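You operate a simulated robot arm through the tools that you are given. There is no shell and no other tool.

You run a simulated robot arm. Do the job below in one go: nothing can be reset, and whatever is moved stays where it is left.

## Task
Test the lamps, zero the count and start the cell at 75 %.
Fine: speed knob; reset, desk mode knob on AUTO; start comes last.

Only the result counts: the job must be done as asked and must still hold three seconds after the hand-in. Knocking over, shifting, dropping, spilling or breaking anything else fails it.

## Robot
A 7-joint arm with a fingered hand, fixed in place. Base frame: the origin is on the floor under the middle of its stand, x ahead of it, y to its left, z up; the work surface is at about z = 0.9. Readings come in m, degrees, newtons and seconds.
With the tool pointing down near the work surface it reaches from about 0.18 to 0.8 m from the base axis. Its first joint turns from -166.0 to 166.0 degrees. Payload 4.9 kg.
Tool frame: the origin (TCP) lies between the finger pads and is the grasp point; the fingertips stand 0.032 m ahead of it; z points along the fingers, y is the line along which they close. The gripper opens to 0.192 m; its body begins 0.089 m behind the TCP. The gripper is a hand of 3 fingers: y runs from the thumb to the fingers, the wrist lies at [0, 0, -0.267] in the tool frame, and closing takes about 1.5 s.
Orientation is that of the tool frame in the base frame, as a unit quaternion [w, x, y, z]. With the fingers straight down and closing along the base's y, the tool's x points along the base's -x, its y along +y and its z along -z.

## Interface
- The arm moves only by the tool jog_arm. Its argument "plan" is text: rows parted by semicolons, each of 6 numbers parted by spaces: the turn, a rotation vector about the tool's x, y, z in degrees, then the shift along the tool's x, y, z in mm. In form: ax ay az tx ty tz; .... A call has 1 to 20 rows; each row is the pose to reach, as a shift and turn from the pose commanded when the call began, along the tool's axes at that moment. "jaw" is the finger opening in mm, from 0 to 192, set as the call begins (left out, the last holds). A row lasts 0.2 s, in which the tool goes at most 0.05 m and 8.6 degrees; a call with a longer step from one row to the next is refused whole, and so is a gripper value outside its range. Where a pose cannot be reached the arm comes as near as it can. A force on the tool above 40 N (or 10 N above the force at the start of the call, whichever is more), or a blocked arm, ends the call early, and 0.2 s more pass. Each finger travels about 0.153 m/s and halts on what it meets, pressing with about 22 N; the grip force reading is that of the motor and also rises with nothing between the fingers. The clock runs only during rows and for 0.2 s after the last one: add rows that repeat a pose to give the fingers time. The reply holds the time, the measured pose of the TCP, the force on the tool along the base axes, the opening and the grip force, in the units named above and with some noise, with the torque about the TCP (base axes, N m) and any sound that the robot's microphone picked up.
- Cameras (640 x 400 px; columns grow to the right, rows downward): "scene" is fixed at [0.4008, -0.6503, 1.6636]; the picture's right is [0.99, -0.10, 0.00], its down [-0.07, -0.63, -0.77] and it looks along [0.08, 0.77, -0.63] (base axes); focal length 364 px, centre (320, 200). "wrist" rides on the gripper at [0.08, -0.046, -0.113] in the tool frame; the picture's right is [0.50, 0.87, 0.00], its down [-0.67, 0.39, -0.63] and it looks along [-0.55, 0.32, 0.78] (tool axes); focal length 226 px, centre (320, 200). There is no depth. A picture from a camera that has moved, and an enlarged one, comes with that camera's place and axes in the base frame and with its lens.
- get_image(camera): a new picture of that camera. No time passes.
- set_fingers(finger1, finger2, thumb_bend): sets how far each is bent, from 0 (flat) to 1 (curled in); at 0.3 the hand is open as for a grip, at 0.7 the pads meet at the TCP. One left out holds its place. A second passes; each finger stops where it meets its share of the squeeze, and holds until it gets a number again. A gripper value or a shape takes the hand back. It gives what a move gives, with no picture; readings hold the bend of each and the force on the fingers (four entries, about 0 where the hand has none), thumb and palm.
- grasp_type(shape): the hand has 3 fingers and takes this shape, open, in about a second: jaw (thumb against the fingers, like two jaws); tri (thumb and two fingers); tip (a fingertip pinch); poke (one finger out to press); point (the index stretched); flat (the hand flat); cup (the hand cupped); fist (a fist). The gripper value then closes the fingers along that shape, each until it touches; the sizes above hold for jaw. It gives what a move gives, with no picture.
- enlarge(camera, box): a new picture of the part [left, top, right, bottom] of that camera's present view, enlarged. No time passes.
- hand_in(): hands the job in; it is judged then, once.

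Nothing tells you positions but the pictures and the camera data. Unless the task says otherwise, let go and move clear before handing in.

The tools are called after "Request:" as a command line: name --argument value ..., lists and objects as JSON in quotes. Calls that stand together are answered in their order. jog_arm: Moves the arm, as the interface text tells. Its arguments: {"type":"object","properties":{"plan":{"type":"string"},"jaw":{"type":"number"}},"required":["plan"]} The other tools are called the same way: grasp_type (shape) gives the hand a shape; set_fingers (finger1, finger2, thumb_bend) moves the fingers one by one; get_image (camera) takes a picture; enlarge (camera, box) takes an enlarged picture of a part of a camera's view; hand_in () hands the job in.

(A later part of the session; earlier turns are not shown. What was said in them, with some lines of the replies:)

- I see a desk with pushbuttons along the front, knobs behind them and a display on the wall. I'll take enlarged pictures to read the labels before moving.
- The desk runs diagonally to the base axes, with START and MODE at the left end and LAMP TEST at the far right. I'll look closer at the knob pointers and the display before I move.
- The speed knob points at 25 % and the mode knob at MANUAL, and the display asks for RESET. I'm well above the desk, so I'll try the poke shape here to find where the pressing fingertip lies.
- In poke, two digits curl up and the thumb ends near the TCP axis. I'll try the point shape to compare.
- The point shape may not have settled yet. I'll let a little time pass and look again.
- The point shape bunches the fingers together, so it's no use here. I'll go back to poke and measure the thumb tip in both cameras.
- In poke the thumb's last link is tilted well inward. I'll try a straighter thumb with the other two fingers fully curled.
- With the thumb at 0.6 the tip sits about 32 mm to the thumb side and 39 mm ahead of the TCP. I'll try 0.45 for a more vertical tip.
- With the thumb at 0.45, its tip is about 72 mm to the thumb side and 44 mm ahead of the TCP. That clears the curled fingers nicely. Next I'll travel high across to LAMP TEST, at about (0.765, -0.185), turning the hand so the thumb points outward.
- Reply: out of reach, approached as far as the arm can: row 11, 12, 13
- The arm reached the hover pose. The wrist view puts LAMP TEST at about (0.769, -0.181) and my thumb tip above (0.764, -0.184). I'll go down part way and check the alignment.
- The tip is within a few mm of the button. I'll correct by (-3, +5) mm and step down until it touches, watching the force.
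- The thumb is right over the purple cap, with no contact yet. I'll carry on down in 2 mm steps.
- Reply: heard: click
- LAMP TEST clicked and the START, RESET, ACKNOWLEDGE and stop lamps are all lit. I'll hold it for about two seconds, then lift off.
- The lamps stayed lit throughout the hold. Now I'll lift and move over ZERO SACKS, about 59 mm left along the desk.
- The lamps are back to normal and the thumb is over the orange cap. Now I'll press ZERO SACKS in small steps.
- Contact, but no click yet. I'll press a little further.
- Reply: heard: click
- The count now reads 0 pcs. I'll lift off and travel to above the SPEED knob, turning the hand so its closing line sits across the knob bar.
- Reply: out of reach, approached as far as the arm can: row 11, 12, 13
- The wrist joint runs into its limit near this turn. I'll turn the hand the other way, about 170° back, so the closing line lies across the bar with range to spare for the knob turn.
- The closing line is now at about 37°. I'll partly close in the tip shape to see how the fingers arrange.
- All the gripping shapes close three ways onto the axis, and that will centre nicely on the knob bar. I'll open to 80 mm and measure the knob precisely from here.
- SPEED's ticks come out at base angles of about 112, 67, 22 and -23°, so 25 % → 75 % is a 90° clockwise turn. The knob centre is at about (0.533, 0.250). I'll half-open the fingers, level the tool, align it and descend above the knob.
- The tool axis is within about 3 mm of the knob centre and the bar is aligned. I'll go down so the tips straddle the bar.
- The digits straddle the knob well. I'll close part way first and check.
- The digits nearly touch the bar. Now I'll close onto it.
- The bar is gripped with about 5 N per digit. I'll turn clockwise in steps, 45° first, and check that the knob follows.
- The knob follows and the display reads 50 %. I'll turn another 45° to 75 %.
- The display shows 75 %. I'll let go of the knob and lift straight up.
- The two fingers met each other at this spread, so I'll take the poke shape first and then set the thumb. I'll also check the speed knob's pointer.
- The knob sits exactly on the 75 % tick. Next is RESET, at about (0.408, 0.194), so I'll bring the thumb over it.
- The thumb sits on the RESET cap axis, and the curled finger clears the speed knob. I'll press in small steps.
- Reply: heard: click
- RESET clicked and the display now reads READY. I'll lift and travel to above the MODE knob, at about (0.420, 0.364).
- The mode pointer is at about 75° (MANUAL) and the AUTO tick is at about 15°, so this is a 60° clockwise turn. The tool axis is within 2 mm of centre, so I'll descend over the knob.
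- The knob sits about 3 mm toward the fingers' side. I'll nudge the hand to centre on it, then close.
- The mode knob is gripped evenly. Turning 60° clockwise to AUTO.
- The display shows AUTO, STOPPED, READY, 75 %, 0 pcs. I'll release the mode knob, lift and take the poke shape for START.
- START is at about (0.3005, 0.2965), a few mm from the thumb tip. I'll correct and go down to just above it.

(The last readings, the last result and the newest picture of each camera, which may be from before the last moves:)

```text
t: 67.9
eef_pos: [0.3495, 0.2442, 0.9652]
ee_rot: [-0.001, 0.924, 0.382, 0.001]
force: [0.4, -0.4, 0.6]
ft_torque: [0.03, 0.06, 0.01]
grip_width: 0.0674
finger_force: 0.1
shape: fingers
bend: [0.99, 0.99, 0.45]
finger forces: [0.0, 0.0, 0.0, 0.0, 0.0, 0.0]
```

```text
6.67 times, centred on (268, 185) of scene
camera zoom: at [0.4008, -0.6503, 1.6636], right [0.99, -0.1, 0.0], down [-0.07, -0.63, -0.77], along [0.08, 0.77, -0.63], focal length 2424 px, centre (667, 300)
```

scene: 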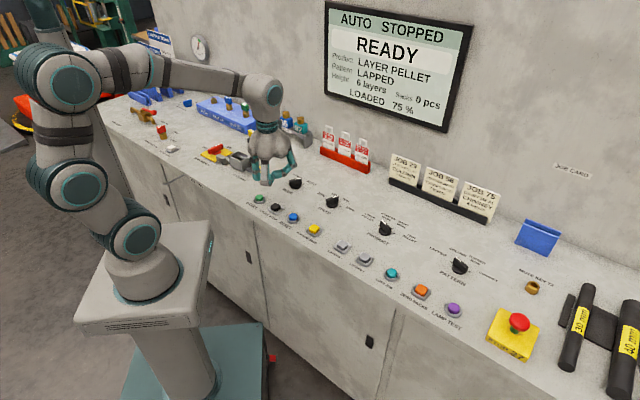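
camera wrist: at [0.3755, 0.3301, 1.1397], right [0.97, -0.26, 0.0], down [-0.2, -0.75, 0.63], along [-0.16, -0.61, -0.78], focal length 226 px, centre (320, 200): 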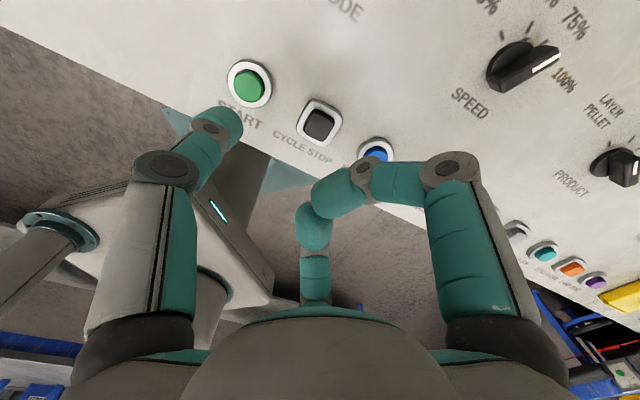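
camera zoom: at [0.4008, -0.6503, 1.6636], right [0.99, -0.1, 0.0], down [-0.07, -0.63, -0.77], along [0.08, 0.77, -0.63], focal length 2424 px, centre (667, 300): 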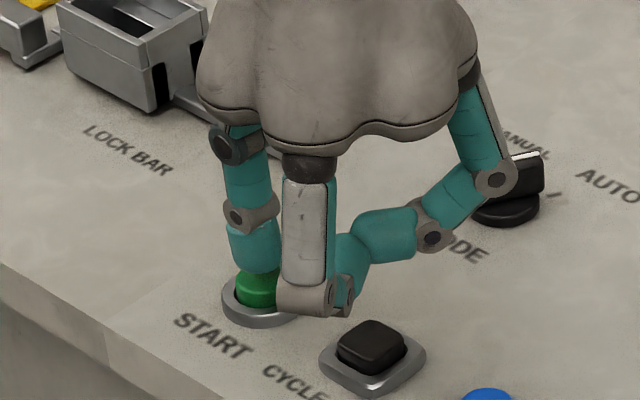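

Aligned to within about 3 mm, and the hand is clear of CYCLE STOP. Pressing START in small steps.

Request:
jog_arm --plan "0 0 0 3 -1.5 2;0 0 0 3 -1.5 5;0 0 0 3 -1.5 8;0 0 0 3 -1.5 10;0 0 0 3 -1.5 11;0 0 0 3 -1.5 12"

Request:
get_image --camera "scene"

```text
t: 69.3
eef_pos: [0.3513, 0.2493, 0.9531]
ee_rot: [0.0, 0.924, 0.382, 0.001]
force: [0.6, -1.1, 1.8]
ft_torque: [0.09, 0.09, 0.04]
grip_width: 0.0678
finger_force: 0.9
shape: fingers
bend: [0.99, 0.99, 0.45]
finger forces: [0.1, 0.1, 0.0, 0.1, 2.3, 0.0]
heard: click
```

```text
taken
```

scene: 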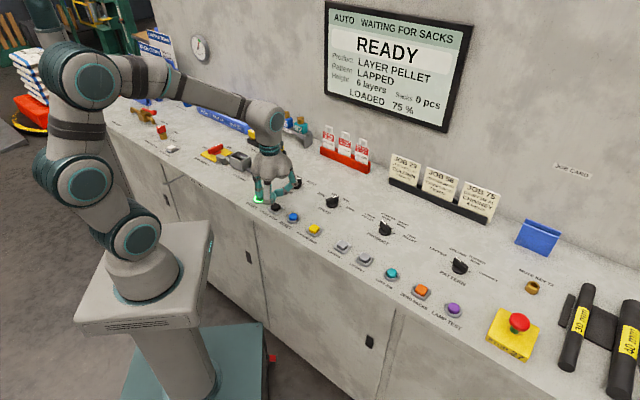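

START clicked. Its lamp is lit and the display reads AUTO, WAITING FOR SACKS. I'll lift clear and check the final state.

Request:
jog_arm --plan "0 0 0 0 0 -15;0 0 0 0 0 -45;0 0 0 0 0 -90;0 0 0 0 0 -135;0 0 0 0 0 -180;0 0 0 0 0 -220;0 0 0 0 0 -220;0 0 0 0 0 -220;0 0 0 0 0 -220"

Request:
get_image --camera "scene"

Request:
enlarge --camera "scene" --box '[310, 0, 490, 120]'

Request:
enlarge --camera "scene" --box '[240, 160, 400, 260]'

```text
t: 71.3
eef_pos: [0.3495, 0.2479, 1.1744]
ee_rot: [0.0, 0.924, 0.382, 0.001]
force: [0.1, -0.5, -0.3]
ft_torque: [0.02, 0.0, 0.0]
grip_width: 0.0676
finger_force: 0.0
shape: fingers
bend: [0.99, 0.99, 0.45]
finger forces: [0.0, 0.0, 0.1, 0.0, 0.0, 0.0]
```

```text
taken
```

scene: 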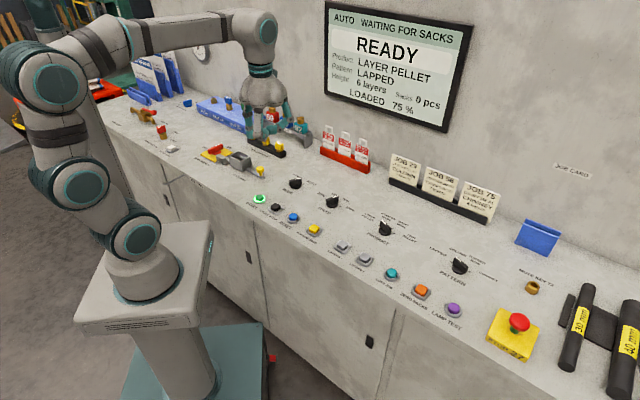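

```text
3.33 times, centred on (400, 60) of scene
camera zoom: at [0.4008, -0.6503, 1.6636], right [0.99, -0.1, 0.0], down [-0.07, -0.63, -0.77], along [0.08, 0.77, -0.63], focal length 1212 px, centre (53, 667)
```

zoom: 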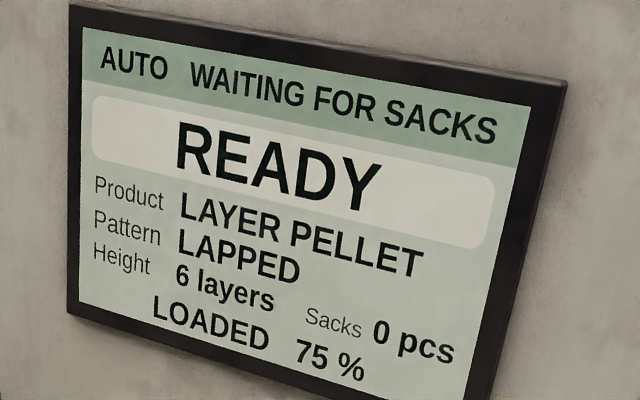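

```text
4.00 times, centred on (320, 210) of scene
camera zoom: at [0.4008, -0.6503, 1.6636], right [0.99, -0.1, 0.0], down [-0.07, -0.63, -0.77], along [0.08, 0.77, -0.63], focal length 1454 px, centre (320, 160)
```

zoom: 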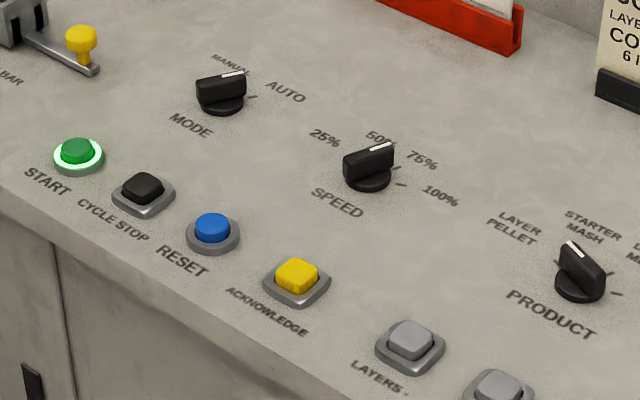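

The display shows AUTO, WAITING FOR SACKS, 0 pcs and 75 %. The START lamp is lit, both knobs are on their marks, and the hand is clear. The lamp test was done first and START last, so I'm handing in.

Request:
hand_in

```text
The job is handed in.
```

The cell is started in AUTO at 75 %, with the lamps tested and the sack count at zero. I checked the display after lifting the hand clear: it read AUTO, WAITING FOR SACKS, 0 pcs, 75 %. The hand-in only confirmed receipt, so I don't have a verdict on it.

In the order I did them:
1. **Lamp test:** I held the button for about two seconds. The START, RESET, ACKNOWLEDGE and stop lamps all lit, and they went back to normal on release.
2. **Count:** ZERO SACKS took the display from 57 pcs to 0 pcs.
3. **Speed:** I turned the knob from 25 % to 75 %, and its pointer sits on the 75 % tick.
4. **Reset:** the message changed from PRESS RESET to READY.
5. **Mode:** I turned the knob from MANUAL to AUTO.
6. **Start:** I pressed this last, and its lamp stayed lit.

I saw nothing else on the desk moved or knocked.
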